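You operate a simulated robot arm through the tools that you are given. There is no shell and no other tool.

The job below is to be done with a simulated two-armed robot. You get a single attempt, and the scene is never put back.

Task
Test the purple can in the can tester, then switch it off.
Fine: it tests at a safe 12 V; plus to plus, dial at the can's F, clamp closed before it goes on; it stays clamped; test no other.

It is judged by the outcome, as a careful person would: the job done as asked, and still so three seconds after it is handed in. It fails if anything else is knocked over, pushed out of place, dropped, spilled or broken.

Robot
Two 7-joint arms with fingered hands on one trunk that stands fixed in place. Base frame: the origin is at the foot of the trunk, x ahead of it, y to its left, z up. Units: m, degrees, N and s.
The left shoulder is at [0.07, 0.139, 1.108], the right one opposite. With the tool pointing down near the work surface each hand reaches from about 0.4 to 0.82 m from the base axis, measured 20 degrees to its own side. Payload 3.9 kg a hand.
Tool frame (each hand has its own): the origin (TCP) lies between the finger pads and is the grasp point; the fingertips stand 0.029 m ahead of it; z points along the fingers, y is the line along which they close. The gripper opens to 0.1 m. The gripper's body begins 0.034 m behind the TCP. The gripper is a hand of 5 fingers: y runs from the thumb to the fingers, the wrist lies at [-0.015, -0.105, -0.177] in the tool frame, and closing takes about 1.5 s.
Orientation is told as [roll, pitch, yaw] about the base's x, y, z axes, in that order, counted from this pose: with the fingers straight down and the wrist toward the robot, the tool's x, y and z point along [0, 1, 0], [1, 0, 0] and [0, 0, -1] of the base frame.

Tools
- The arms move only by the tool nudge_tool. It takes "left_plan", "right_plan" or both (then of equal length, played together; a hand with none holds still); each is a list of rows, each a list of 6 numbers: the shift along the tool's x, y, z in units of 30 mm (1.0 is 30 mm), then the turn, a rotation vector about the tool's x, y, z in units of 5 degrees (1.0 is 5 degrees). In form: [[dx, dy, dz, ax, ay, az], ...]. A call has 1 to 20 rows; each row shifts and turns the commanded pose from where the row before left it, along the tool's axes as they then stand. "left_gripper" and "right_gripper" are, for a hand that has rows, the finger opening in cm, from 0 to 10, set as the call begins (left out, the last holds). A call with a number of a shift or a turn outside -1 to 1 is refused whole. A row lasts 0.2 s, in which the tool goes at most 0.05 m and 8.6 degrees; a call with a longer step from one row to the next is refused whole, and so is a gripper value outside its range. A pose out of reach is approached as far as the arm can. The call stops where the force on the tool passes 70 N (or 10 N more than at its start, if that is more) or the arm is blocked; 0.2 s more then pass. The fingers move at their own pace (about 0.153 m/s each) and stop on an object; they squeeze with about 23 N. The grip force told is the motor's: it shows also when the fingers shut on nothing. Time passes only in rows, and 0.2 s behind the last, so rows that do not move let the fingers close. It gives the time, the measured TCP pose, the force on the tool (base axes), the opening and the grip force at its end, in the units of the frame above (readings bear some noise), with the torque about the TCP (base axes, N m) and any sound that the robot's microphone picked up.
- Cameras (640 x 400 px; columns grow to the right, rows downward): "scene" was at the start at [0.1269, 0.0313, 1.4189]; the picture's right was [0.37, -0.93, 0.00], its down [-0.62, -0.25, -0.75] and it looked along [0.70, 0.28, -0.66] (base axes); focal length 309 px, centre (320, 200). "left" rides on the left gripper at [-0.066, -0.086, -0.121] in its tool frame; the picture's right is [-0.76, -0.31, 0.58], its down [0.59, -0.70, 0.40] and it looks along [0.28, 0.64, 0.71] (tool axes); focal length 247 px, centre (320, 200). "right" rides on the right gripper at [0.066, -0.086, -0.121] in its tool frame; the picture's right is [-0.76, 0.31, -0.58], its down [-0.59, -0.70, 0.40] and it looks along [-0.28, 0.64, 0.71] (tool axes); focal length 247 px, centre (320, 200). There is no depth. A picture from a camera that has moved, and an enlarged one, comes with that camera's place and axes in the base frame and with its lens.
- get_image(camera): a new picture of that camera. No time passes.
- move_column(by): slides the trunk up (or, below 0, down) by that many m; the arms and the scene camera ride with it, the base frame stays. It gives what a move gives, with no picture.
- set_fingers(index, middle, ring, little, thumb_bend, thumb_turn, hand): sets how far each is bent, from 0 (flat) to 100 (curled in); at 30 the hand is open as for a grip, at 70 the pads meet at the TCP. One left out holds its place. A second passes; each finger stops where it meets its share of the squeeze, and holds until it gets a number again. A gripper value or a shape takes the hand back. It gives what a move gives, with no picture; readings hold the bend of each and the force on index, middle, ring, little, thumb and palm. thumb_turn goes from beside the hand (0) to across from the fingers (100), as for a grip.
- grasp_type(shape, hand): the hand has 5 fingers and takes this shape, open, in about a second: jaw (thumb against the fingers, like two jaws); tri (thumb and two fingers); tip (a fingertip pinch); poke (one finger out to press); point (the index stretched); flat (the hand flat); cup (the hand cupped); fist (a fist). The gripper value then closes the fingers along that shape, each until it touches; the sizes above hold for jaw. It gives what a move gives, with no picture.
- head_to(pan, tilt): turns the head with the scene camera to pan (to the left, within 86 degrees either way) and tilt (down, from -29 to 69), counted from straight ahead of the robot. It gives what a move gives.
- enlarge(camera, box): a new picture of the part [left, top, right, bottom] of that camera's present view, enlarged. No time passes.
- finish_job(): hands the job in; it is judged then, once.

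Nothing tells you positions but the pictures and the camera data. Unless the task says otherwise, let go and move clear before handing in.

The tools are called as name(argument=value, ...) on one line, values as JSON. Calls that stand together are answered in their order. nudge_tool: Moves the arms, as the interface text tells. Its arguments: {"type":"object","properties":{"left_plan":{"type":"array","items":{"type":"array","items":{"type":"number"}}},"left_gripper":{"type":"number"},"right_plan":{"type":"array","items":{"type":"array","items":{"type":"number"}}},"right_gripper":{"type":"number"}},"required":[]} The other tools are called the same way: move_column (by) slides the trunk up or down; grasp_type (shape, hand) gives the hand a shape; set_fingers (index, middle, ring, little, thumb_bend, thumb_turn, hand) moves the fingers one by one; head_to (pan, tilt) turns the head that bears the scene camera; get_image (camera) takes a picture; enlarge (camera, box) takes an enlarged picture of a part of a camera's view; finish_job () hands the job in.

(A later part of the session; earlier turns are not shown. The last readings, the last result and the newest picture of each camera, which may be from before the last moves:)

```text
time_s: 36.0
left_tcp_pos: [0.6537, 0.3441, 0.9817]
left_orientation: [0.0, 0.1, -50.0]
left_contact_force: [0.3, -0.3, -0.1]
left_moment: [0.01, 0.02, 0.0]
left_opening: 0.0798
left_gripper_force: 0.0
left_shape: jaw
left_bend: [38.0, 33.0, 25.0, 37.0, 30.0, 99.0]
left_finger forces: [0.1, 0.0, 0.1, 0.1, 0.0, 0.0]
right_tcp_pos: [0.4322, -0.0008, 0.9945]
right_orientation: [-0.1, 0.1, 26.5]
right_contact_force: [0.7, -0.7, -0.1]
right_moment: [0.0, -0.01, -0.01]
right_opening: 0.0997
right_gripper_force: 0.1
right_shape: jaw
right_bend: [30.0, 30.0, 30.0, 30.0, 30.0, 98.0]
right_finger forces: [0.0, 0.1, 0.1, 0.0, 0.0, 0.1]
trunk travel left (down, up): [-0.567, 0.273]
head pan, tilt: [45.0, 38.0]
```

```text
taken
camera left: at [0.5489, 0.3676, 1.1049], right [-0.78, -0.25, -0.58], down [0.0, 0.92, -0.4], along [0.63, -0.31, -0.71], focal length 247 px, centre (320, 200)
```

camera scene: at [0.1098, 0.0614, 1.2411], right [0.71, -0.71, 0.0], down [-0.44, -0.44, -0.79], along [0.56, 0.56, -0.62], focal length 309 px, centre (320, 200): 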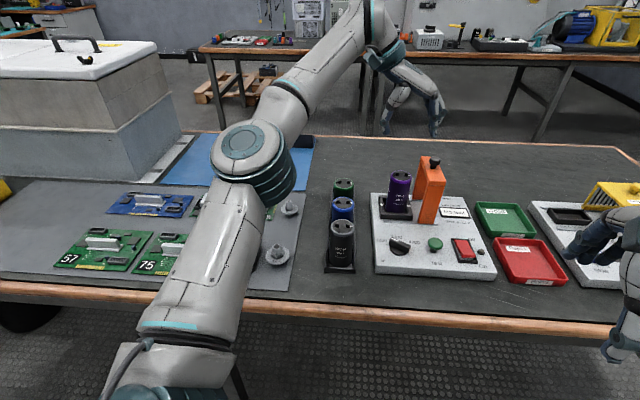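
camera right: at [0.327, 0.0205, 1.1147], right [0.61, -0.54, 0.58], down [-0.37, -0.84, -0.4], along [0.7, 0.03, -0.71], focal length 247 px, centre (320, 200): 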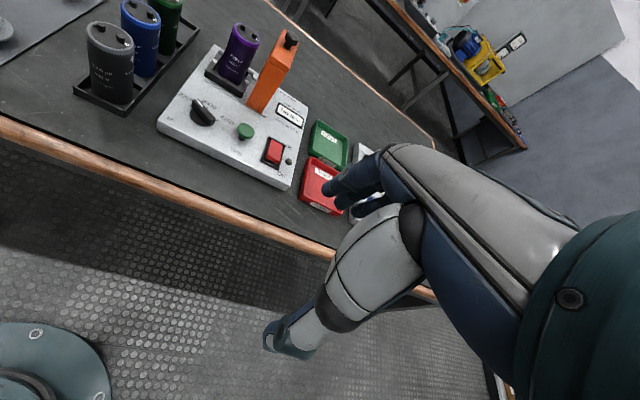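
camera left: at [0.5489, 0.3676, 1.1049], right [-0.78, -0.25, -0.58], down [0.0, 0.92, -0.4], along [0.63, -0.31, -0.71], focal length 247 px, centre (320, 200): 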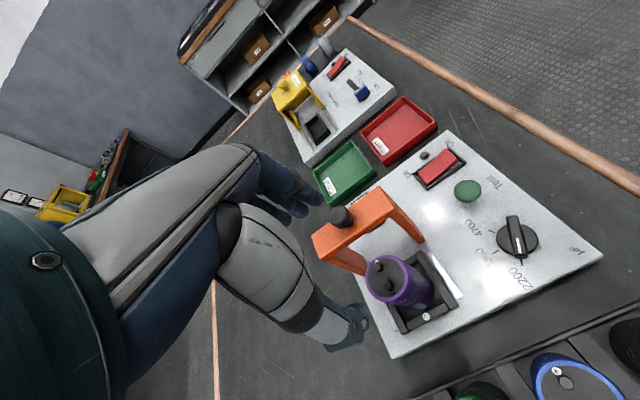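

nudge_tool(left_plan=[[-0.1, 0.727, 0, 0, 0, 0], [-0.1, 0.727, 0, 0, 0, 0], [-0.1, 0.727, 0, 0, 0, 0], [0, 0, 0, 0, 0, 0]], left_gripper=8.5)

get_image(camera="left")

enlarge(camera="scene", box=[370, 70, 490, 230])

```text
time_s: 37.0
left_tcp_pos: [0.6828, 0.2856, 0.9852]
left_orientation: [0.0, 0.0, -50.1]
left_contact_force: [-0.2, 0.0, 0.5]
left_moment: [-0.01, -0.07, 0.01]
left_opening: 0.0846
left_gripper_force: 0.0
left_shape: jaw
left_bend: [36.0, 32.0, 25.0, 35.0, 30.0, 98.0]
left_finger forces: [0.0, 0.0, 0.1, 0.1, 0.1, 0.1]
left hand out of reach, approached as far as the arm can: row 3
right_tcp_pos: [0.4329, 0.001, 0.995]
right_orientation: [0.0, 0.0, 26.5]
right_contact_force: [0.9, -0.4, -0.2]
right_moment: [-0.01, 0.01, 0.01]
right_opening: 0.0996
right_gripper_force: 0.0
right_shape: jaw
right_bend: [30.0, 30.0, 30.0, 30.0, 30.0, 98.0]
right_finger forces: [0.0, 0.0, 0.0, 0.1, 0.0, 0.1]
trunk travel left (down, up): [-0.567, 0.273]
head pan, tilt: [45.0, 38.0]
```

```text
taken
camera left: at [0.5789, 0.3096, 1.1071], right [-0.78, -0.25, -0.58], down [0.0, 0.92, -0.4], along [0.63, -0.31, -0.71], focal length 247 px, centre (320, 200)
```

left: 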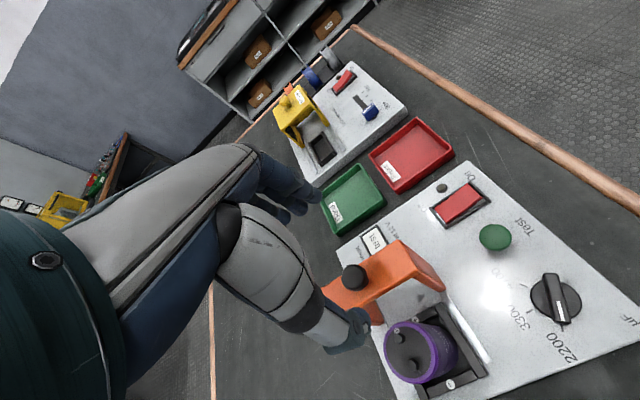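

```text
2.50 times, centred on (430, 150) of scene
camera zoom: at [0.11, 0.0617, 1.2411], right [0.71, -0.71, 0.0], down [-0.44, -0.44, -0.79], along [0.56, 0.56, -0.62], focal length 772 px, centre (45, 325)
```

zoom: 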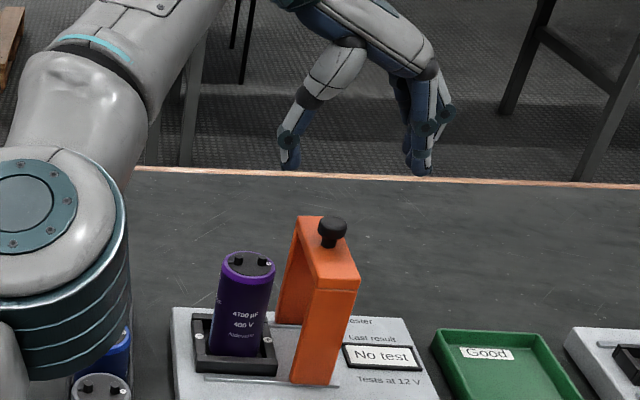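

The hand straddles the gantry line (off by only ~2 mm across, 18 mm toward the front, which centres the four fingers). Lowering in stages.

move_column(by=-0.06)

get_image(camera="left")

enlarge(camera="scene", box=[370, 70, 490, 230])

get_image(camera="right")

```text
time_s: 38.0
left_tcp_pos: [0.684, 0.286, 0.9254]
left_orientation: [0.2, 0.1, -50.0]
left_contact_force: [0.9, -0.4, 0.0]
left_moment: [-0.01, 0.02, -0.02]
left_opening: 0.0846
left_gripper_force: 0.0
left_shape: jaw
left_bend: [36.0, 32.0, 25.0, 35.0, 30.0, 98.0]
left_finger forces: [0.1, 0.0, 0.1, 0.0, 0.0, 0.0]
right_tcp_pos: [0.4316, -0.0007, 0.9356]
right_orientation: [0.0, 0.0, 26.5]
right_contact_force: [-0.8, -0.2, -0.4]
right_moment: [-0.01, -0.01, -0.02]
right_opening: 0.0999
right_gripper_force: 0.0
right_shape: jaw
right_bend: [30.0, 30.0, 30.0, 30.0, 30.0, 98.0]
right_finger forces: [0.0, 0.0, 0.0, 0.0, 0.1, 0.1]
trunk travel left (down, up): [-0.507, 0.333]
head pan, tilt: [45.0, 38.0]
```

```text
taken
camera left: at [0.5787, 0.309, 1.0475], right [-0.78, -0.25, -0.58], down [0.0, 0.92, -0.4], along [0.63, -0.31, -0.71], focal length 247 px, centre (320, 200)
```

left: 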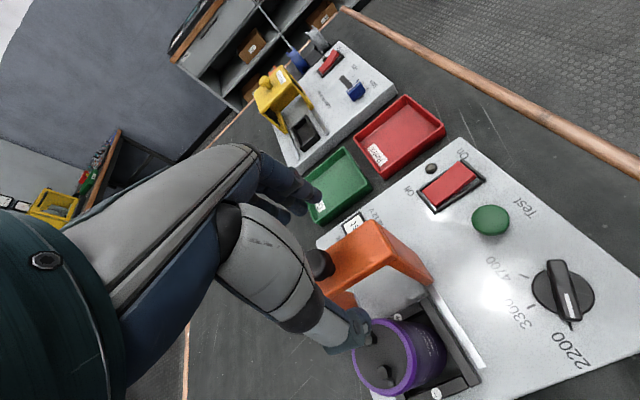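

```text
2.50 times, centred on (430, 150) of scene
camera zoom: at [0.1097, 0.0611, 1.1811], right [0.71, -0.71, 0.0], down [-0.44, -0.44, -0.79], along [0.56, 0.56, -0.62], focal length 772 px, centre (45, 325)
```

zoom: 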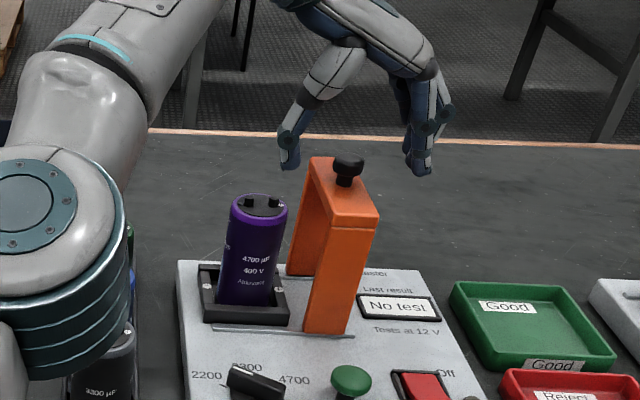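

```text
taken
camera right: at [0.3265, 0.0205, 1.0549], right [0.61, -0.54, 0.58], down [-0.37, -0.84, -0.4], along [0.7, 0.03, -0.71], focal length 247 px, centre (320, 200)
```

right: 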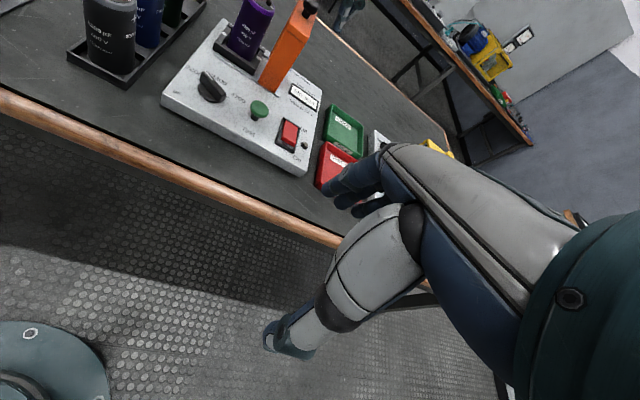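

move_column(by=-0.028)

get_image(camera="left")

enlarge(camera="scene", box=[380, 70, 480, 190])

```text
time_s: 38.7
left_tcp_pos: [0.6844, 0.2858, 0.8977]
left_orientation: [0.2, 0.0, -49.9]
left_contact_force: [-0.2, -0.1, 0.1]
left_moment: [-0.02, -0.03, 0.0]
left_opening: 0.0848
left_gripper_force: 0.1
left_shape: jaw
left_bend: [36.0, 32.0, 25.0, 35.0, 30.0, 98.0]
left_finger forces: [0.1, 0.0, 0.0, 0.0, 0.0, 0.0]
right_tcp_pos: [0.4315, -0.0002, 0.9072]
right_orientation: [0.1, 0.0, 26.5]
right_contact_force: [-0.2, 0.1, 1.3]
right_moment: [0.02, -0.02, -0.01]
right_opening: 0.0995
right_gripper_force: 0.0
right_shape: jaw
right_bend: [30.0, 30.0, 30.0, 30.0, 30.0, 98.0]
right_finger forces: [0.0, 0.1, 0.1, 0.0, 0.0, 0.1]
trunk travel left (down, up): [-0.479, 0.361]
head pan, tilt: [45.0, 38.0]
```

```text
taken
camera left: at [0.5786, 0.309, 1.0195], right [-0.78, -0.25, -0.58], down [0.0, 0.92, -0.4], along [0.63, -0.31, -0.71], focal length 247 px, centre (320, 200)
```

left: 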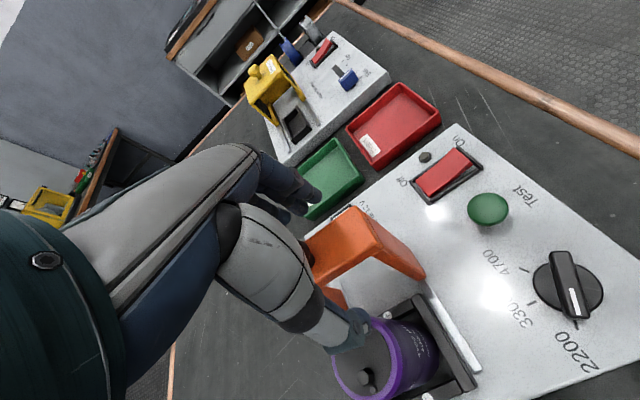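

```text
3.33 times, centred on (430, 130) of scene
camera zoom: at [0.1097, 0.0611, 1.1531], right [0.71, -0.71, 0.0], down [-0.44, -0.44, -0.79], along [0.56, 0.56, -0.62], focal length 1030 px, centre (-47, 433)
```

zoom: 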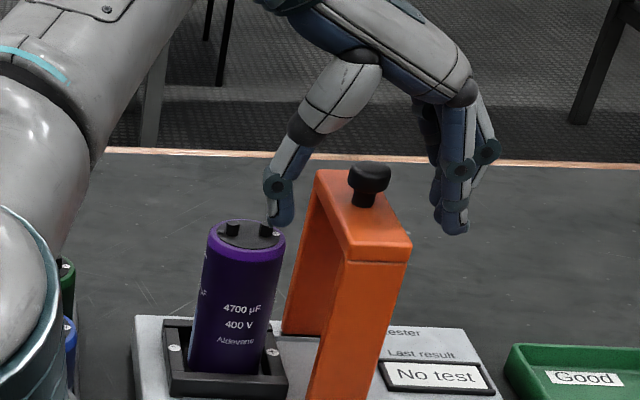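

Thumb and fingers straddle the beam just below its top edge. Closing on the beam.

move_column(by=-0.003)

nudge_tool(left_plan=[[0, 0, 0, 0, 0, 0], [0, 0, 0, 0, 0, 0], [0, 0, 0, 0, 0, 0], [0, 0, 0, 0, 0, 0], [0, 0, 0, 0, 0, 0], [0, 0, 0, 0, 0, 0], [0, 0, 0, 0, 0, 0]], left_gripper=2.8)

get_image(camera="left")

enlarge(camera="scene", box=[380, 70, 480, 190])

```text
time_s: 39.2
left_tcp_pos: [0.6829, 0.2845, 0.8946]
left_orientation: [0.0, 0.0, -50.0]
left_contact_force: [0.8, -0.3, -0.4]
left_moment: [0.0, -0.02, -0.01]
left_opening: 0.0847
left_gripper_force: 0.0
left_shape: jaw
left_bend: [36.0, 32.0, 25.0, 35.0, 30.0, 98.0]
left_finger forces: [0.0, 0.0, 0.0, 0.0, 0.0, 0.0]
right_tcp_pos: [0.4323, -0.0011, 0.9048]
right_orientation: [0.0, 0.0, 26.6]
right_contact_force: [-0.4, -0.2, 0.0]
right_moment: [-0.01, 0.01, -0.01]
right_opening: 0.0999
right_gripper_force: 0.1
right_shape: jaw
right_bend: [30.0, 30.0, 30.0, 30.0, 30.0, 98.0]
right_finger forces: [0.1, 0.1, 0.0, 0.0, 0.0, 0.0]
trunk travel left (down, up): [-0.476, 0.364]
head pan, tilt: [45.0, 38.0]
```

```text
time_s: 40.8
left_tcp_pos: [0.6832, 0.2853, 0.8943]
left_orientation: [0.1, 0.0, -50.1]
left_contact_force: [-1.2, -0.6, -0.4]
left_moment: [-0.01, 0.03, -0.1]
left_opening: 0.0303
left_gripper_force: 23.4
left_shape: jaw
left_bend: [49.0, 51.0, 74.0, 56.0, 46.0, 100.0]
left_finger forces: [11.4, 6.0, 2.5, 0.0, 20.5, 0.0]
right_tcp_pos: [0.4314, 0.0004, 0.9039]
right_orientation: [-0.1, 0.0, 26.5]
right_contact_force: [0.6, 0.5, -0.5]
right_moment: [0.0, 0.0, 0.02]
right_opening: 0.0998
right_gripper_force: 0.1
right_shape: jaw
right_bend: [30.0, 30.0, 30.0, 30.0, 30.0, 98.0]
right_finger forces: [0.0, 0.0, 0.0, 0.0, 0.0, 0.0]
trunk travel left (down, up): [-0.476, 0.364]
head pan, tilt: [45.0, 38.0]
```

```text
taken
camera left: at [0.579, 0.3091, 1.0162], right [-0.78, -0.25, -0.58], down [0.0, 0.92, -0.4], along [0.63, -0.31, -0.71], focal length 247 px, centre (320, 200)
```

left: 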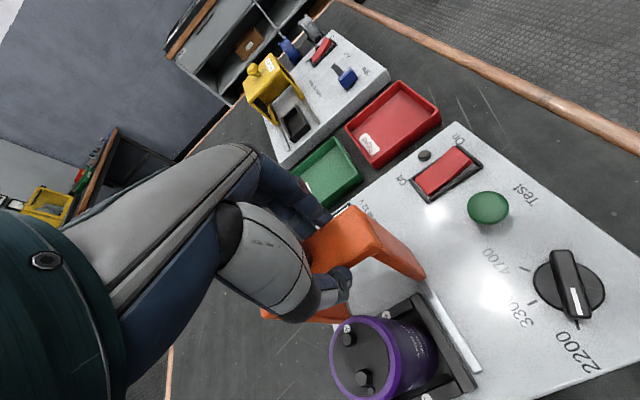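

```text
3.33 times, centred on (430, 130) of scene
camera zoom: at [0.1101, 0.0612, 1.1501], right [0.71, -0.71, 0.0], down [-0.44, -0.44, -0.79], along [0.56, 0.56, -0.62], focal length 1030 px, centre (-47, 433)
```

zoom: 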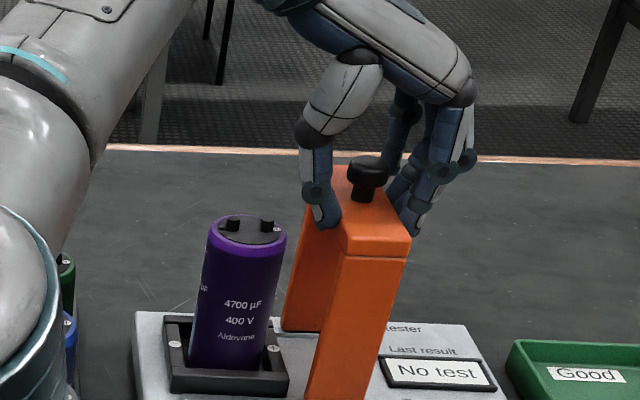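

The beam is gripped, but the thumb tip (≈0.864) would pass just over the can's studs (≈0.859). I'll regrip 5 mm higher for clearance.

nudge_tool(left_plan=[[0, 0, 0, 0, 0, 0], [0, 0, 0, 0, 0, 0], [0, 0, 0, 0, 0, 0]], left_gripper=5.5)

move_column(by=0.005)

nudge_tool(left_plan=[[0, 0, 0, 0, 0, 0], [0, 0, 0, 0, 0, 0], [0, 0, 0, 0, 0, 0], [0, 0, 0, 0, 0, 0], [0, 0, 0, 0, 0, 0], [0, 0, 0, 0, 0, 0]], left_gripper=2.8)

enlarge(camera="scene", box=[380, 70, 480, 190])

```text
time_s: 41.6
left_tcp_pos: [0.6841, 0.2854, 0.8952]
left_orientation: [0.1, 0.1, -50.0]
left_contact_force: [0.5, 0.5, 0.4]
left_moment: [0.03, -0.02, 0.0]
left_opening: 0.0547
left_gripper_force: 0.0
left_shape: jaw
left_bend: [40.0, 41.0, 74.0, 47.0, 31.0, 100.0]
left_finger forces: [0.1, 0.1, 0.0, 0.1, 0.0, 0.0]
right_tcp_pos: [0.431, 0.0004, 0.9032]
right_orientation: [0.1, 0.0, 26.4]
right_contact_force: [-0.3, 0.2, -0.4]
right_moment: [0.01, -0.03, 0.03]
right_opening: 0.1
right_gripper_force: 0.1
right_shape: jaw
right_bend: [30.0, 30.0, 30.0, 30.0, 30.0, 98.0]
right_finger forces: [0.1, 0.0, 0.0, 0.0, 0.0, 0.0]
trunk travel left (down, up): [-0.476, 0.364]
head pan, tilt: [45.0, 38.0]
```

```text
time_s: 42.2
left_tcp_pos: [0.6839, 0.2851, 0.899]
left_orientation: [0.1, 0.1, -50.0]
left_contact_force: [0.5, 0.6, -0.3]
left_moment: [-0.01, 0.01, -0.04]
left_opening: 0.0546
left_gripper_force: 0.1
left_shape: jaw
left_bend: [40.0, 41.0, 74.0, 47.0, 31.0, 100.0]
left_finger forces: [0.0, 0.0, 0.1, 0.0, 0.0, 0.1]
right_tcp_pos: [0.4317, 0.0003, 0.9095]
right_orientation: [0.1, 0.0, 26.5]
right_contact_force: [-0.3, -0.9, 0.1]
right_moment: [-0.02, 0.02, 0.01]
right_opening: 0.0997
right_gripper_force: 0.1
right_shape: jaw
right_bend: [30.0, 30.0, 30.0, 30.0, 30.0, 98.0]
right_finger forces: [0.0, 0.1, 0.0, 0.0, 0.0, 0.1]
trunk travel left (down, up): [-0.481, 0.359]
head pan, tilt: [45.0, 38.0]
```

```text
time_s: 43.6
left_tcp_pos: [0.6828, 0.2843, 0.8998]
left_orientation: [0.3, -0.1, -49.9]
left_contact_force: [2.9, 1.7, 7.4]
left_moment: [0.1, -0.22, -0.05]
left_opening: 0.0298
left_gripper_force: 22.8
left_shape: jaw
left_bend: [49.0, 51.0, 75.0, 56.0, 46.0, 100.0]
left_finger forces: [10.8, 5.4, 7.9, 0.0, 17.7, 0.0]
right_tcp_pos: [0.4308, -0.0006, 0.9102]
right_orientation: [0.1, 0.0, 26.6]
right_contact_force: [-0.2, 0.7, 0.4]
right_moment: [-0.02, -0.01, 0.03]
right_opening: 0.1
right_gripper_force: 0.0
right_shape: jaw
right_bend: [30.0, 30.0, 30.0, 30.0, 30.0, 98.0]
right_finger forces: [0.0, 0.0, 0.0, 0.0, 0.1, 0.1]
trunk travel left (down, up): [-0.481, 0.359]
head pan, tilt: [45.0, 38.0]
```

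```text
3.33 times, centred on (430, 130) of scene
camera zoom: at [0.1094, 0.0609, 1.1552], right [0.71, -0.71, 0.0], down [-0.43, -0.44, -0.79], along [0.56, 0.56, -0.62], focal length 1030 px, centre (-47, 433)
```

zoom: 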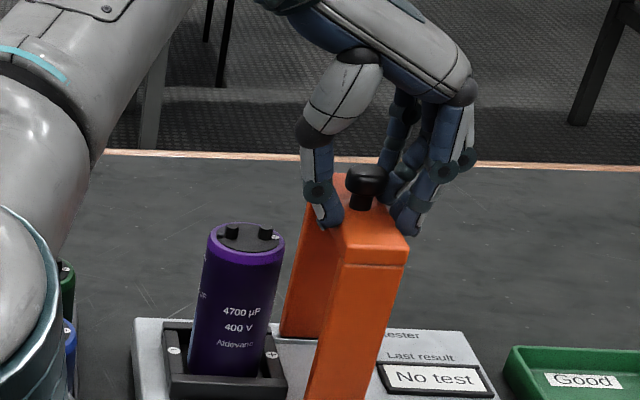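

Held. I'll slide the gantry 20 mm first and check that it moves along its rail.

nudge_tool(left_plan=[[0, -0.2, 0, 0, 0, 0], [0, -0.25, 0, 0, 0, 0], [0, -0.25, 0, 0, 0, 0]])

enlarge(camera="scene", box=[370, 70, 490, 230])

get_image(camera="left")

```text
time_s: 44.4
left_tcp_pos: [0.6701, 0.302, 0.9001]
left_orientation: [0.1, -0.1, -49.8]
left_contact_force: [3.0, 3.0, 10.1]
left_moment: [0.15, -0.19, 0.02]
left_opening: 0.0298
left_gripper_force: 23.1
left_shape: jaw
left_bend: [49.0, 51.0, 75.0, 56.0, 46.0, 100.0]
left_finger forces: [11.2, 5.8, 7.7, 0.0, 19.0, 0.0]
right_tcp_pos: [0.4318, -0.0008, 0.9098]
right_orientation: [0.0, 0.0, 26.4]
right_contact_force: [-0.6, -0.3, -0.2]
right_moment: [0.02, 0.0, 0.0]
right_opening: 0.0995
right_gripper_force: 0.1
right_shape: jaw
right_bend: [30.0, 30.0, 30.0, 30.0, 30.0, 98.0]
right_finger forces: [0.1, 0.0, 0.0, 0.1, 0.0, 0.0]
trunk travel left (down, up): [-0.481, 0.359]
head pan, tilt: [45.0, 38.0]
```

```text
2.50 times, centred on (430, 150) of scene
camera zoom: at [0.1089, 0.0614, 1.1552], right [0.71, -0.71, 0.0], down [-0.43, -0.44, -0.79], along [0.56, 0.56, -0.62], focal length 772 px, centre (45, 325)
```

zoom: 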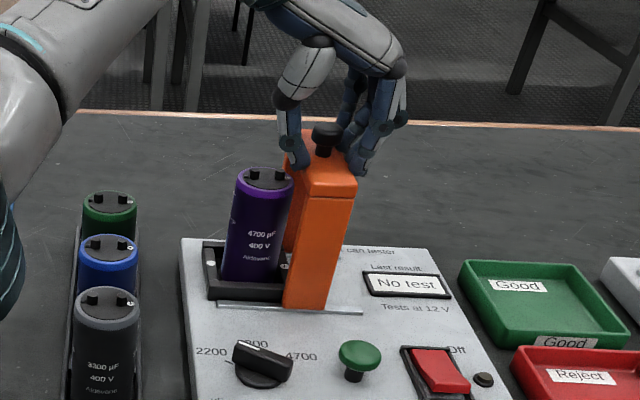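

```text
taken
camera left: at [0.5636, 0.3258, 1.022], right [-0.77, -0.25, -0.58], down [0.0, 0.92, -0.4], along [0.63, -0.31, -0.71], focal length 247 px, centre (320, 200)
```

left: 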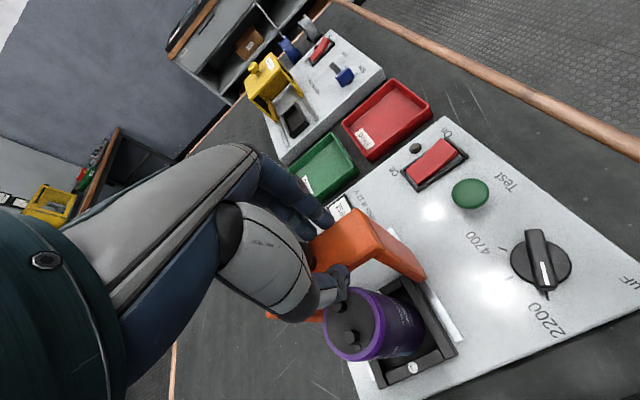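

The gantry slides freely. Continuing in small steps, watching the can.

nudge_tool(left_plan=[[0, -0.25, 0, 0, 0, 0], [0, -0.25, 0, 0, 0, 0]])

enlarge(camera="scene", box=[370, 70, 490, 230])

enlarge(camera="left", box=[250, 180, 480, 400])

```text
time_s: 45.0
left_tcp_pos: [0.6594, 0.3137, 0.9002]
left_orientation: [0.2, -0.1, -50.0]
left_contact_force: [1.3, 0.5, 6.5]
left_moment: [0.09, -0.07, -0.03]
left_opening: 0.0297
left_gripper_force: 22.9
left_shape: jaw
left_bend: [49.0, 51.0, 75.0, 56.0, 46.0, 100.0]
left_finger forces: [10.7, 5.5, 5.6, 0.0, 17.2, 0.0]
right_tcp_pos: [0.4322, -0.0004, 0.9092]
right_orientation: [0.0, 0.0, 26.5]
right_contact_force: [-0.5, 0.4, 0.1]
right_moment: [-0.03, -0.01, -0.02]
right_opening: 0.0999
right_gripper_force: 0.2
right_shape: jaw
right_bend: [30.0, 30.0, 30.0, 30.0, 30.0, 98.0]
right_finger forces: [0.0, 0.0, 0.0, 0.0, 0.1, 0.0]
trunk travel left (down, up): [-0.481, 0.359]
head pan, tilt: [45.0, 38.0]
```

```text
2.50 times, centred on (430, 150) of scene
camera zoom: at [0.1093, 0.0609, 1.1551], right [0.71, -0.71, 0.0], down [-0.43, -0.44, -0.79], along [0.56, 0.56, -0.62], focal length 772 px, centre (45, 325)
```

zoom: 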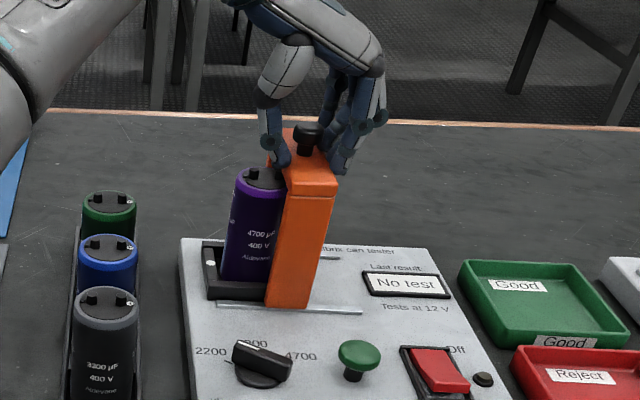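

```text
1.82 times, centred on (365, 290) of left
camera zoom: at [0.5547, 0.337, 1.0224], right [-0.78, -0.25, -0.58], down [0.0, 0.92, -0.4], along [0.63, -0.31, -0.71], focal length 449 px, centre (238, 36)
```

zoom: 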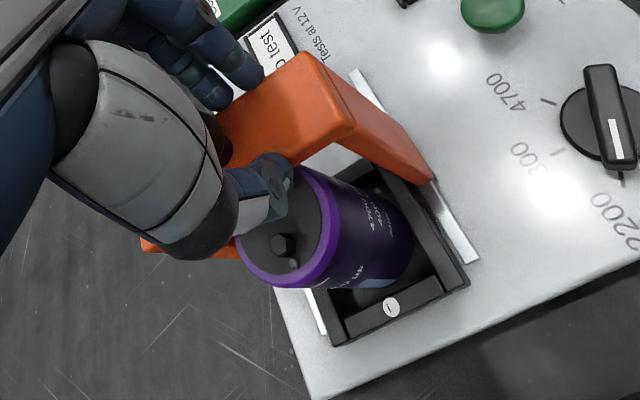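

nudge_tool(left_plan=[[0, -0.2, 0, 0, 0, 0], [0, -0.2, 0, 0, 0, 0]])

enlarge(camera="scene", box=[370, 70, 490, 230])

enlarge(camera="left", box=[250, 180, 480, 400])

```text
time_s: 45.6
left_tcp_pos: [0.6521, 0.3201, 0.9004]
left_orientation: [0.1, 0.0, -50.1]
left_contact_force: [0.8, 0.6, 4.8]
left_moment: [0.05, -0.02, -0.02]
left_opening: 0.0295
left_gripper_force: 23.1
left_shape: jaw
left_bend: [49.0, 51.0, 74.0, 56.0, 46.0, 100.0]
left_finger forces: [10.5, 5.4, 4.4, 0.0, 16.1, 0.1]
right_tcp_pos: [0.4315, 0.0002, 0.9093]
right_orientation: [0.0, 0.0, 26.6]
right_contact_force: [0.1, -0.2, 0.3]
right_moment: [0.01, -0.01, -0.01]
right_opening: 0.0997
right_gripper_force: 0.1
right_shape: jaw
right_bend: [30.0, 30.0, 30.0, 30.0, 30.0, 98.0]
right_finger forces: [0.0, 0.0, 0.1, 0.1, 0.1, 0.0]
trunk travel left (down, up): [-0.481, 0.359]
head pan, tilt: [45.0, 38.0]
```

```text
2.50 times, centred on (430, 150) of scene
camera zoom: at [0.1095, 0.0609, 1.1552], right [0.71, -0.71, 0.0], down [-0.43, -0.44, -0.79], along [0.56, 0.56, -0.62], focal length 772 px, centre (45, 325)
```

zoom: 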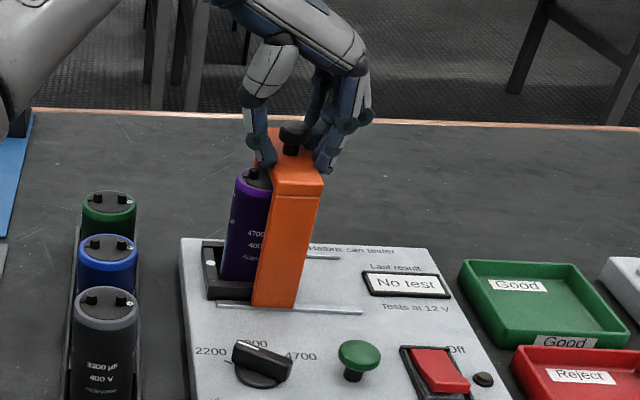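

```text
1.82 times, centred on (365, 290) of left
camera zoom: at [0.5474, 0.3456, 1.0226], right [-0.78, -0.25, -0.58], down [0.0, 0.92, -0.4], along [0.63, -0.31, -0.71], focal length 449 px, centre (238, 36)
```

zoom: 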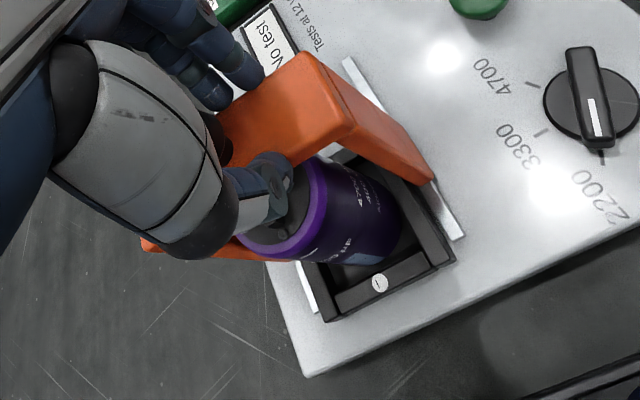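

nudge_tool(left_plan=[[0, -0.2, 0, 0, 0, 0], [0, -0.2, 0, 0, 0, 0]])

enlarge(camera="scene", box=[380, 100, 460, 210])

enlarge(camera="left", box=[250, 180, 480, 400])

enlarge(camera="right", box=[160, 0, 330, 160])

```text
time_s: 46.2
left_tcp_pos: [0.6448, 0.331, 0.901]
left_orientation: [0.1, 0.0, -50.0]
left_contact_force: [-0.3, -0.4, 6.5]
left_moment: [0.02, 0.0, -0.06]
left_opening: 0.0292
left_gripper_force: 23.0
left_shape: jaw
left_bend: [49.0, 51.0, 74.0, 56.0, 46.0, 100.0]
left_finger forces: [10.4, 5.4, 3.7, 0.1, 16.0, 0.0]
right_tcp_pos: [0.4317, -0.0001, 0.9089]
right_orientation: [0.1, 0.0, 26.5]
right_contact_force: [-0.2, -0.3, 0.1]
right_moment: [-0.02, 0.02, 0.01]
right_opening: 0.1
right_gripper_force: 0.0
right_shape: jaw
right_bend: [30.0, 30.0, 30.0, 30.0, 30.0, 98.0]
right_finger forces: [0.2, 0.0, 0.0, 0.0, 0.0, 0.1]
trunk travel left (down, up): [-0.481, 0.359]
head pan, tilt: [45.0, 38.0]
```

```text
3.64 times, centred on (420, 155) of scene
camera zoom: at [0.1093, 0.0607, 1.1552], right [0.71, -0.71, 0.0], down [-0.43, -0.43, -0.79], along [0.56, 0.56, -0.61], focal length 1124 px, centre (-44, 364)
```

zoom: 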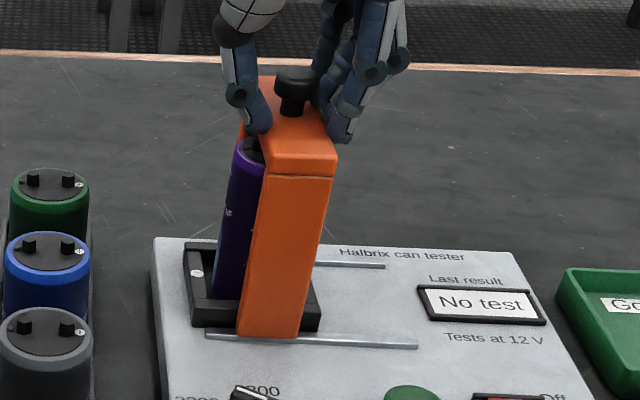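

```text
1.82 times, centred on (365, 290) of left
camera zoom: at [0.5396, 0.3549, 1.0227], right [-0.78, -0.25, -0.58], down [0.0, 0.92, -0.4], along [0.63, -0.31, -0.71], focal length 449 px, centre (238, 36)
```

zoom: 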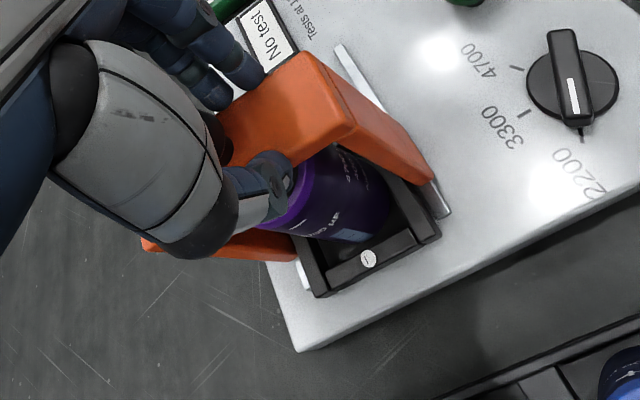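

```text
2.50 times, centred on (245, 80) of right
camera zoom: at [0.3261, 0.0201, 1.0291], right [0.61, -0.54, 0.58], down [-0.37, -0.84, -0.4], along [0.7, 0.03, -0.71], focal length 617 px, centre (508, 500)
```

zoom: 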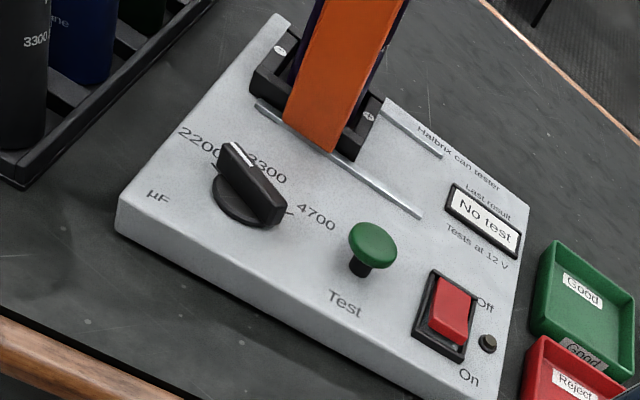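

About 5–8 mm left to be centred on the cradle. Going in very small steps for the end stop.

nudge_tool(left_plan=[[0, -0.1, 0, 0, 0, 0], [0, -0.1, 0, 0, 0, 0]])

enlarge(camera="scene", box=[380, 100, 460, 210])

```text
time_s: 46.8
left_tcp_pos: [0.6403, 0.3339, 0.9007]
left_orientation: [0.3, -0.1, -50.0]
left_contact_force: [4.9, -0.6, 8.3]
left_moment: [0.03, -0.17, 0.0]
left_opening: 0.0295
left_gripper_force: 22.4
left_shape: jaw
left_bend: [49.0, 51.0, 74.0, 56.0, 46.0, 100.0]
left_finger forces: [11.8, 6.5, 4.9, 0.0, 15.6, 0.0]
right_tcp_pos: [0.4322, -0.0017, 0.909]
right_orientation: [0.1, 0.0, 26.5]
right_contact_force: [0.0, 0.7, -0.8]
right_moment: [-0.02, 0.01, 0.01]
right_opening: 0.0999
right_gripper_force: 0.1
right_shape: jaw
right_bend: [30.0, 30.0, 30.0, 30.0, 30.0, 98.0]
right_finger forces: [0.0, 0.0, 0.1, 0.1, 0.0, 0.1]
trunk travel left (down, up): [-0.481, 0.359]
head pan, tilt: [45.0, 38.0]
```

```text
3.64 times, centred on (420, 155) of scene
camera zoom: at [0.1097, 0.0602, 1.1552], right [0.71, -0.71, 0.0], down [-0.44, -0.43, -0.79], along [0.56, 0.56, -0.61], focal length 1124 px, centre (-44, 364)
```

zoom: 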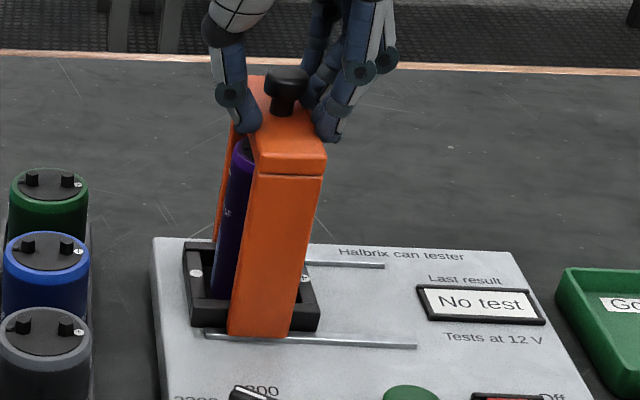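

nudge_tool(left_plan=[[0, -0.1, 0, 0, 0, 0]])

enlarge(camera="scene", box=[380, 100, 460, 210])

```text
time_s: 47.2
left_tcp_pos: [0.6404, 0.337, 0.9018]
left_orientation: [0.3, 0.0, -50.1]
left_contact_force: [11.1, -4.7, 14.6]
left_moment: [-0.08, -0.3, 0.06]
left_opening: 0.0288
left_gripper_force: 22.6
left_shape: jaw
left_bend: [49.0, 50.0, 74.0, 56.0, 76.0, 100.0]
left_finger forces: [13.6, 7.9, 4.7, 0.0, 30.2, 0.1]
right_tcp_pos: [0.4314, -0.0023, 0.9092]
right_orientation: [0.2, 0.0, 26.5]
right_contact_force: [-0.1, -0.2, 0.3]
right_moment: [0.0, 0.02, 0.04]
right_opening: 0.1
right_gripper_force: 0.1
right_shape: jaw
right_bend: [30.0, 30.0, 30.0, 30.0, 30.0, 98.0]
right_finger forces: [0.0, 0.0, 0.0, 0.0, 0.0, 0.1]
trunk travel left (down, up): [-0.481, 0.359]
head pan, tilt: [45.0, 38.0]
```

```text
3.64 times, centred on (420, 155) of scene
camera zoom: at [0.11, 0.0592, 1.1554], right [0.71, -0.71, 0.0], down [-0.44, -0.43, -0.79], along [0.56, 0.56, -0.61], focal length 1124 px, centre (-44, 364)
```

zoom: 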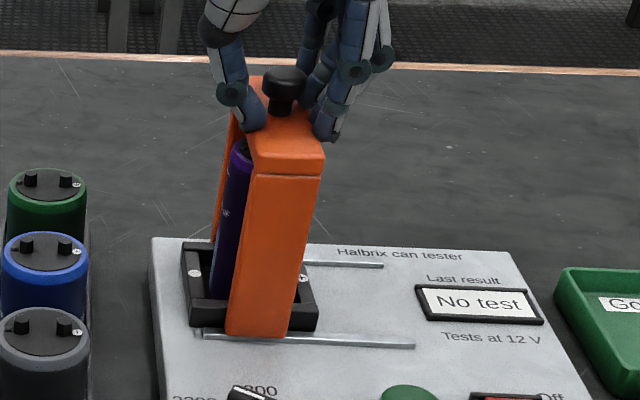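

The gantry is at its end stop, centred over the can. Releasing and rising.

nudge_tool(left_plan=[[0, 0.05, 0, 0, 0, 0], [0, 0, 0, 0, 0, 0], [0, 0, 0, 0, 0, 0], [0, 0, 0, 0, 0, 0]], left_gripper=8.0)

move_column(by=0.09)

get_image(camera="left")

enlarge(camera="scene", box=[370, 120, 480, 260])

```text
time_s: 48.2
left_tcp_pos: [0.6412, 0.3383, 0.8993]
left_orientation: [0.1, -0.1, -49.9]
left_contact_force: [0.1, 0.0, -0.5]
left_moment: [0.0, -0.02, 0.01]
left_opening: 0.0794
left_gripper_force: 0.0
left_shape: jaw
left_bend: [38.0, 33.0, 25.0, 37.0, 31.0, 99.0]
left_finger forces: [0.1, 0.1, 0.1, 0.0, 0.1, 0.0]
right_tcp_pos: [0.4335, -0.0008, 0.9089]
right_orientation: [-0.1, 0.1, 26.5]
right_contact_force: [-0.2, -0.1, 0.1]
right_moment: [0.02, 0.0, 0.05]
right_opening: 0.0997
right_gripper_force: 0.0
right_shape: jaw
right_bend: [30.0, 30.0, 30.0, 30.0, 30.0, 98.0]
right_finger forces: [0.0, 0.0, 0.1, 0.1, 0.0, 0.0]
trunk travel left (down, up): [-0.481, 0.359]
head pan, tilt: [45.0, 38.0]
```

```text
time_s: 49.4
left_tcp_pos: [0.6398, 0.3367, 0.9885]
left_orientation: [0.1, 0.0, -50.0]
left_contact_force: [0.0, 1.0, 0.6]
left_moment: [-0.01, 0.03, -0.01]
left_opening: 0.0798
left_gripper_force: 0.1
left_shape: jaw
left_bend: [38.0, 33.0, 25.0, 37.0, 31.0, 99.0]
left_finger forces: [0.0, 0.0, 0.0, 0.0, 0.0, 0.0]
right_tcp_pos: [0.4332, 0.0002, 0.9995]
right_orientation: [0.0, 0.0, 26.5]
right_contact_force: [0.8, 0.4, -0.2]
right_moment: [-0.03, 0.0, 0.06]
right_opening: 0.0997
right_gripper_force: 0.1
right_shape: jaw
right_bend: [30.0, 30.0, 30.0, 30.0, 30.0, 98.0]
right_finger forces: [0.0, 0.1, 0.0, 0.0, 0.0, 0.0]
trunk travel left (down, up): [-0.571, 0.269]
head pan, tilt: [45.0, 38.0]
```

```text
taken
camera left: at [0.5357, 0.3615, 1.1112], right [-0.78, -0.25, -0.58], down [0.0, 0.92, -0.4], along [0.63, -0.31, -0.71], focal length 247 px, centre (320, 200)
```

left: 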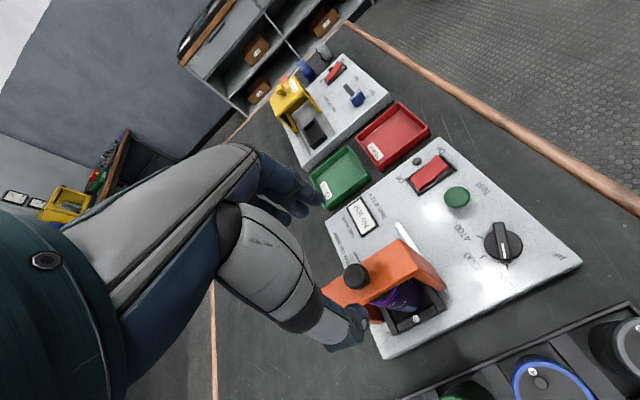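

```text
2.86 times, centred on (425, 190) of scene
camera zoom: at [0.1103, 0.0612, 1.245], right [0.71, -0.71, 0.0], down [-0.44, -0.44, -0.79], along [0.56, 0.56, -0.62], focal length 883 px, centre (20, 229)
```

zoom: 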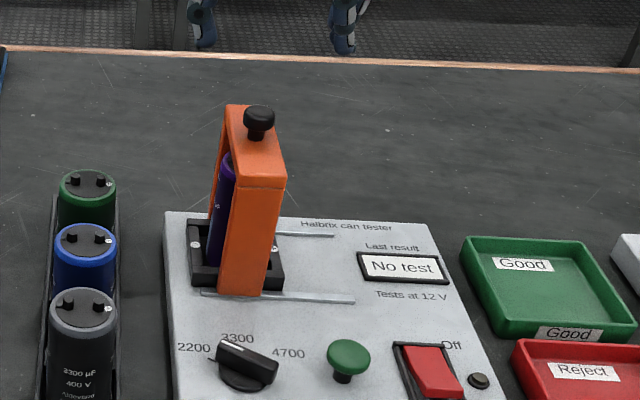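

The clamp sits closed over the purple can. Next is the dial, so I'll zoom in on it.

enlarge(camera="scene", box=[378, 228, 438, 268])

enlarge(camera="left", box=[440, 200, 580, 290])

enlarge(camera="right", box=[150, 60, 320, 180])

```text
10.00 times, centred on (408, 248) of scene
camera zoom: at [0.1103, 0.0612, 1.245], right [0.71, -0.71, 0.0], down [-0.44, -0.44, -0.79], along [0.56, 0.56, -0.62], focal length 3090 px, centre (-560, -280)
```

zoom: 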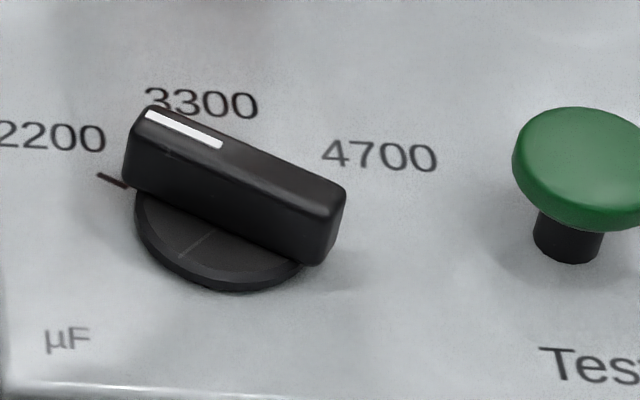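

```text
4.44 times, centred on (510, 245) of left
camera zoom: at [0.5357, 0.3615, 1.1112], right [-0.78, -0.25, -0.58], down [0.0, 0.92, -0.4], along [0.63, -0.31, -0.71], focal length 1098 px, centre (-524, 0)
```

zoom: 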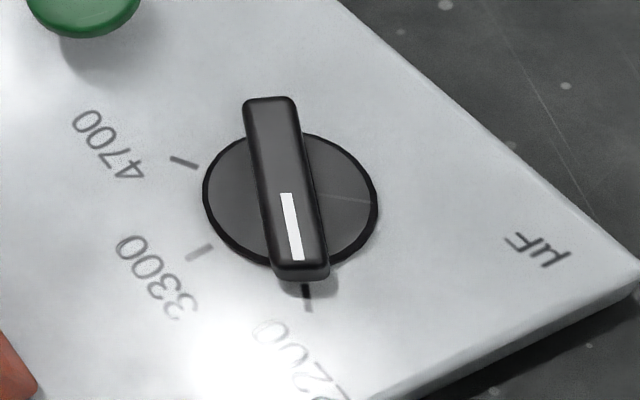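

```text
3.33 times, centred on (235, 120) of right
camera zoom: at [0.327, 0.0206, 1.1187], right [0.61, -0.54, 0.58], down [-0.37, -0.84, -0.4], along [0.7, 0.03, -0.71], focal length 823 px, centre (603, 467)
```

zoom: 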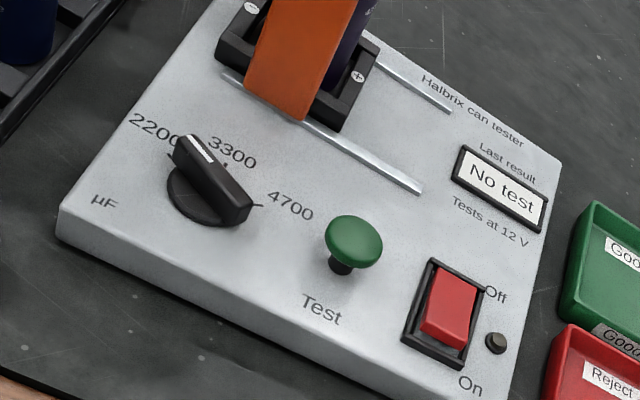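

The dial points at 2200, with its centre at about (0.550, 0.2645). The ticks lie at 100°, 40° and −20°, so it needs 120° clockwise. I'll use the right hand for the dial, button and switch, so first I park the left arm high and out of the way.

nudge_tool(left_plan=[[0, 0, -0.5, 0, 0, 0], [0, 0, -0.5, 0, 0, 0], [0, 0, 0, 0, 0, -1], [0, 0, 0, 0, 0, -1], [0, 0, 0, 0, 0, -1], [0, 0, 0, 0, 0, -1], [0, 0, 0, 0, 0, -1], [0, 0, 0, 0, 0, -1], [0, 0, 0, 0, 0, -1], [0, 0, 0, 0, 0, -1], [0, 0, 0, 0, 0, -1], [0, 0, 0, 0, 0, -1], [0.8, -0.78, -0.5, 0, 0, 0], [0.8, -0.78, -0.5, 0, 0, 0], [0.8, -0.78, -0.5, 0, 0, 0], [0.8, -0.78, -0.5, 0, 0, 0], [0.8, -0.78, -0.5, 0, 0, 0], [0.8, -0.78, -0.5, 0, 0, 0], [0, 0, 0, 0, 0, 0]])

grasp_type(hand="right", shape="poke")

head_to(pan=15, tilt=40)

get_image(camera="scene")

get_image(camera="right")

```text
time_s: 53.4
left_tcp_pos: [0.5001, 0.4816, 1.1077]
left_orientation: [0.1, 0.0, 0.0]
left_contact_force: [-0.2, 0.3, 0.5]
left_moment: [-0.04, -0.01, 0.0]
left_opening: 0.0799
left_gripper_force: 0.1
left_shape: jaw
left_bend: [38.0, 33.0, 25.0, 37.0, 30.0, 99.0]
left_finger forces: [0.1, 0.1, 0.0, 0.1, 0.1, 0.0]
right_tcp_pos: [0.4327, -0.0012, 0.9988]
right_orientation: [0.0, 0.0, 26.5]
right_contact_force: [0.0, 0.2, 0.0]
right_moment: [0.0, 0.03, -0.02]
right_opening: 0.0999
right_gripper_force: 0.1
right_shape: jaw
right_bend: [30.0, 30.0, 30.0, 30.0, 30.0, 98.0]
right_finger forces: [0.0, 0.0, 0.0, 0.1, 0.0, 0.1]
trunk travel left (down, up): [-0.571, 0.269]
head pan, tilt: [45.0, 38.0]
```

```text
time_s: 54.3
left_tcp_pos: [0.5003, 0.4817, 1.1076]
left_orientation: [0.1, -0.1, 0.0]
left_contact_force: [-0.2, -0.4, 0.0]
left_moment: [0.02, 0.01, 0.0]
left_opening: 0.0797
left_gripper_force: 0.1
left_shape: jaw
left_bend: [38.0, 33.0, 25.0, 37.0, 30.0, 99.0]
left_finger forces: [0.0, 0.0, 0.0, 0.0, 0.0, 0.0]
right_tcp_pos: [0.4318, 0.0002, 0.9996]
right_orientation: [0.0, 0.0, 26.6]
right_contact_force: [0.5, -1.3, -1.0]
right_moment: [-0.03, 0.02, 0.0]
right_opening: 0.0
right_gripper_force: 0.0
right_shape: poke
right_bend: [70.0, 70.0, 99.0, 99.0, 100.0, 100.0]
right_finger forces: [0.0, 0.1, 0.0, 0.0, 0.0, 0.0]
trunk travel left (down, up): [-0.571, 0.269]
head pan, tilt: [45.0, 38.0]
```

```text
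time_s: 55.3
left_tcp_pos: [0.4994, 0.4811, 1.1088]
left_orientation: [0.1, -0.1, 0.0]
left_contact_force: [0.0, 0.0, 0.4]
left_moment: [-0.01, -0.01, 0.0]
left_opening: 0.0798
left_gripper_force: 0.2
left_shape: jaw
left_bend: [38.0, 33.0, 25.0, 37.0, 30.0, 99.0]
left_finger forces: [0.0, 0.0, 0.1, 0.1, 0.0, 0.0]
right_tcp_pos: [0.4325, -0.0, 0.9994]
right_orientation: [0.1, 0.0, 26.6]
right_contact_force: [0.6, -0.1, 0.0]
right_moment: [0.02, 0.04, 0.0]
right_opening: 0.0
right_gripper_force: 0.1
right_shape: poke
right_bend: [70.0, 70.0, 99.0, 99.0, 100.0, 100.0]
right_finger forces: [0.0, 0.0, 0.0, 0.1, 0.0, 0.0]
trunk travel left (down, up): [-0.571, 0.269]
head pan, tilt: [15.0, 40.0]
```

```text
taken
camera scene: at [0.1311, 0.0222, 1.2421], right [0.26, -0.97, 0.0], down [-0.62, -0.17, -0.77], along [0.74, 0.2, -0.64], focal length 309 px, centre (320, 200)
```

scene: 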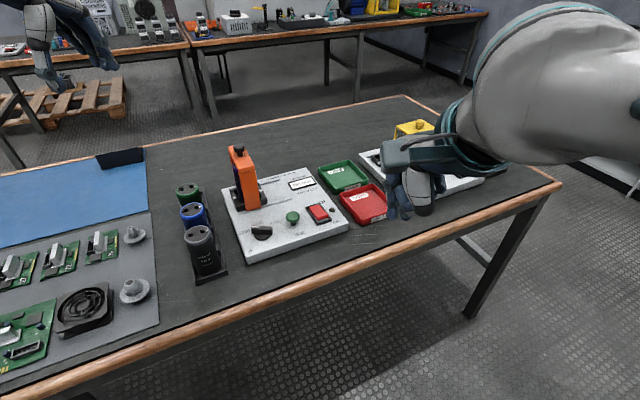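

```text
taken
camera right: at [0.3267, 0.0205, 1.1188], right [0.61, -0.54, 0.58], down [-0.37, -0.84, -0.4], along [0.7, 0.03, -0.71], focal length 247 px, centre (320, 200)
```

right: 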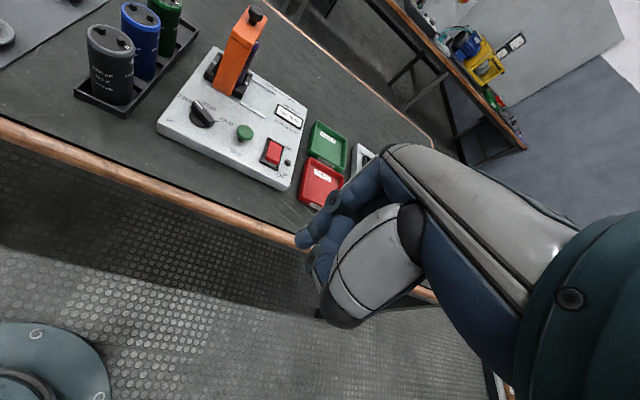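

For the dial I want a single fingertip. I'll curl the middle finger too, leaving only the index out, and look at it.

set_fingers(hand="right", index=70, middle=100, ring=100, little=100, thumb_bend=100, thumb_turn=100)

enlarge(camera="right", box=[240, 150, 460, 340])

enlarge(camera="scene", box=[360, 120, 480, 240])

```text
time_s: 56.3
left_tcp_pos: [0.4994, 0.4814, 1.1096]
left_orientation: [0.0, 0.0, 0.0]
left_contact_force: [0.3, 0.3, 1.1]
left_moment: [-0.01, 0.03, -0.01]
left_opening: 0.0795
left_gripper_force: 0.2
left_shape: jaw
left_bend: [38.0, 33.0, 25.0, 37.0, 30.0, 99.0]
left_finger forces: [0.0, 0.0, 0.0, 0.0, 0.0, 0.0]
right_tcp_pos: [0.4318, -0.0001, 0.9993]
right_orientation: [0.0, 0.0, 26.5]
right_contact_force: [0.1, 0.1, 0.5]
right_moment: [0.03, -0.03, 0.0]
right_opening: 0.0247
right_gripper_force: 0.1
right_shape: fingers
right_bend: [37.0, 98.0, 100.0, 100.0, 100.0, 100.0]
right_finger forces: [0.0, 0.0, 0.0, 0.1, 0.0, 0.1]
trunk travel left (down, up): [-0.571, 0.269]
head pan, tilt: [15.0, 40.0]
```

```text
2.11 times, centred on (350, 245) of right
camera zoom: at [0.3267, 0.0205, 1.1188], right [0.61, -0.54, 0.58], down [-0.37, -0.84, -0.4], along [0.7, 0.03, -0.71], focal length 520 px, centre (257, 105)
```

zoom: 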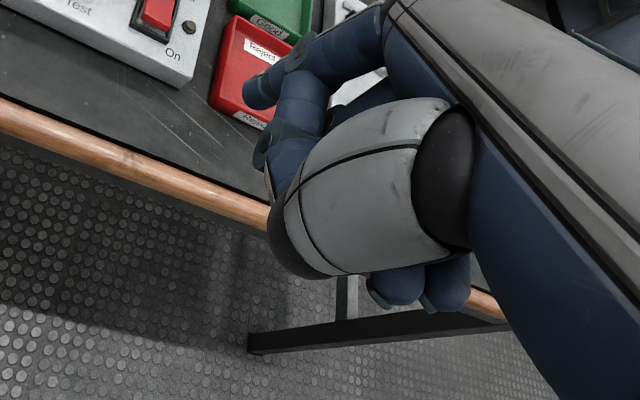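

```text
3.33 times, centred on (420, 180) of scene
camera zoom: at [0.1311, 0.0221, 1.2421], right [0.26, -0.97, 0.0], down [-0.62, -0.17, -0.77], along [0.74, 0.2, -0.64], focal length 1030 px, centre (-13, 267)
```

zoom: 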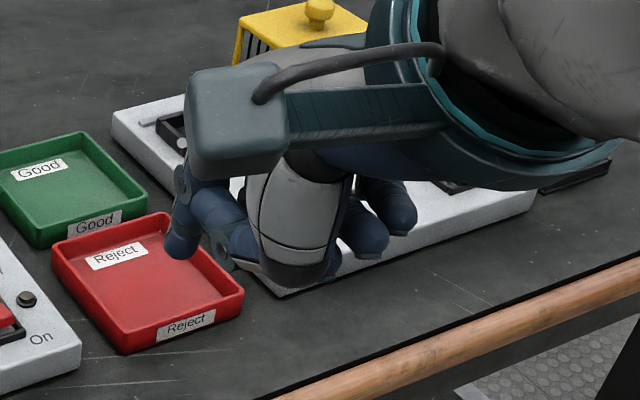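

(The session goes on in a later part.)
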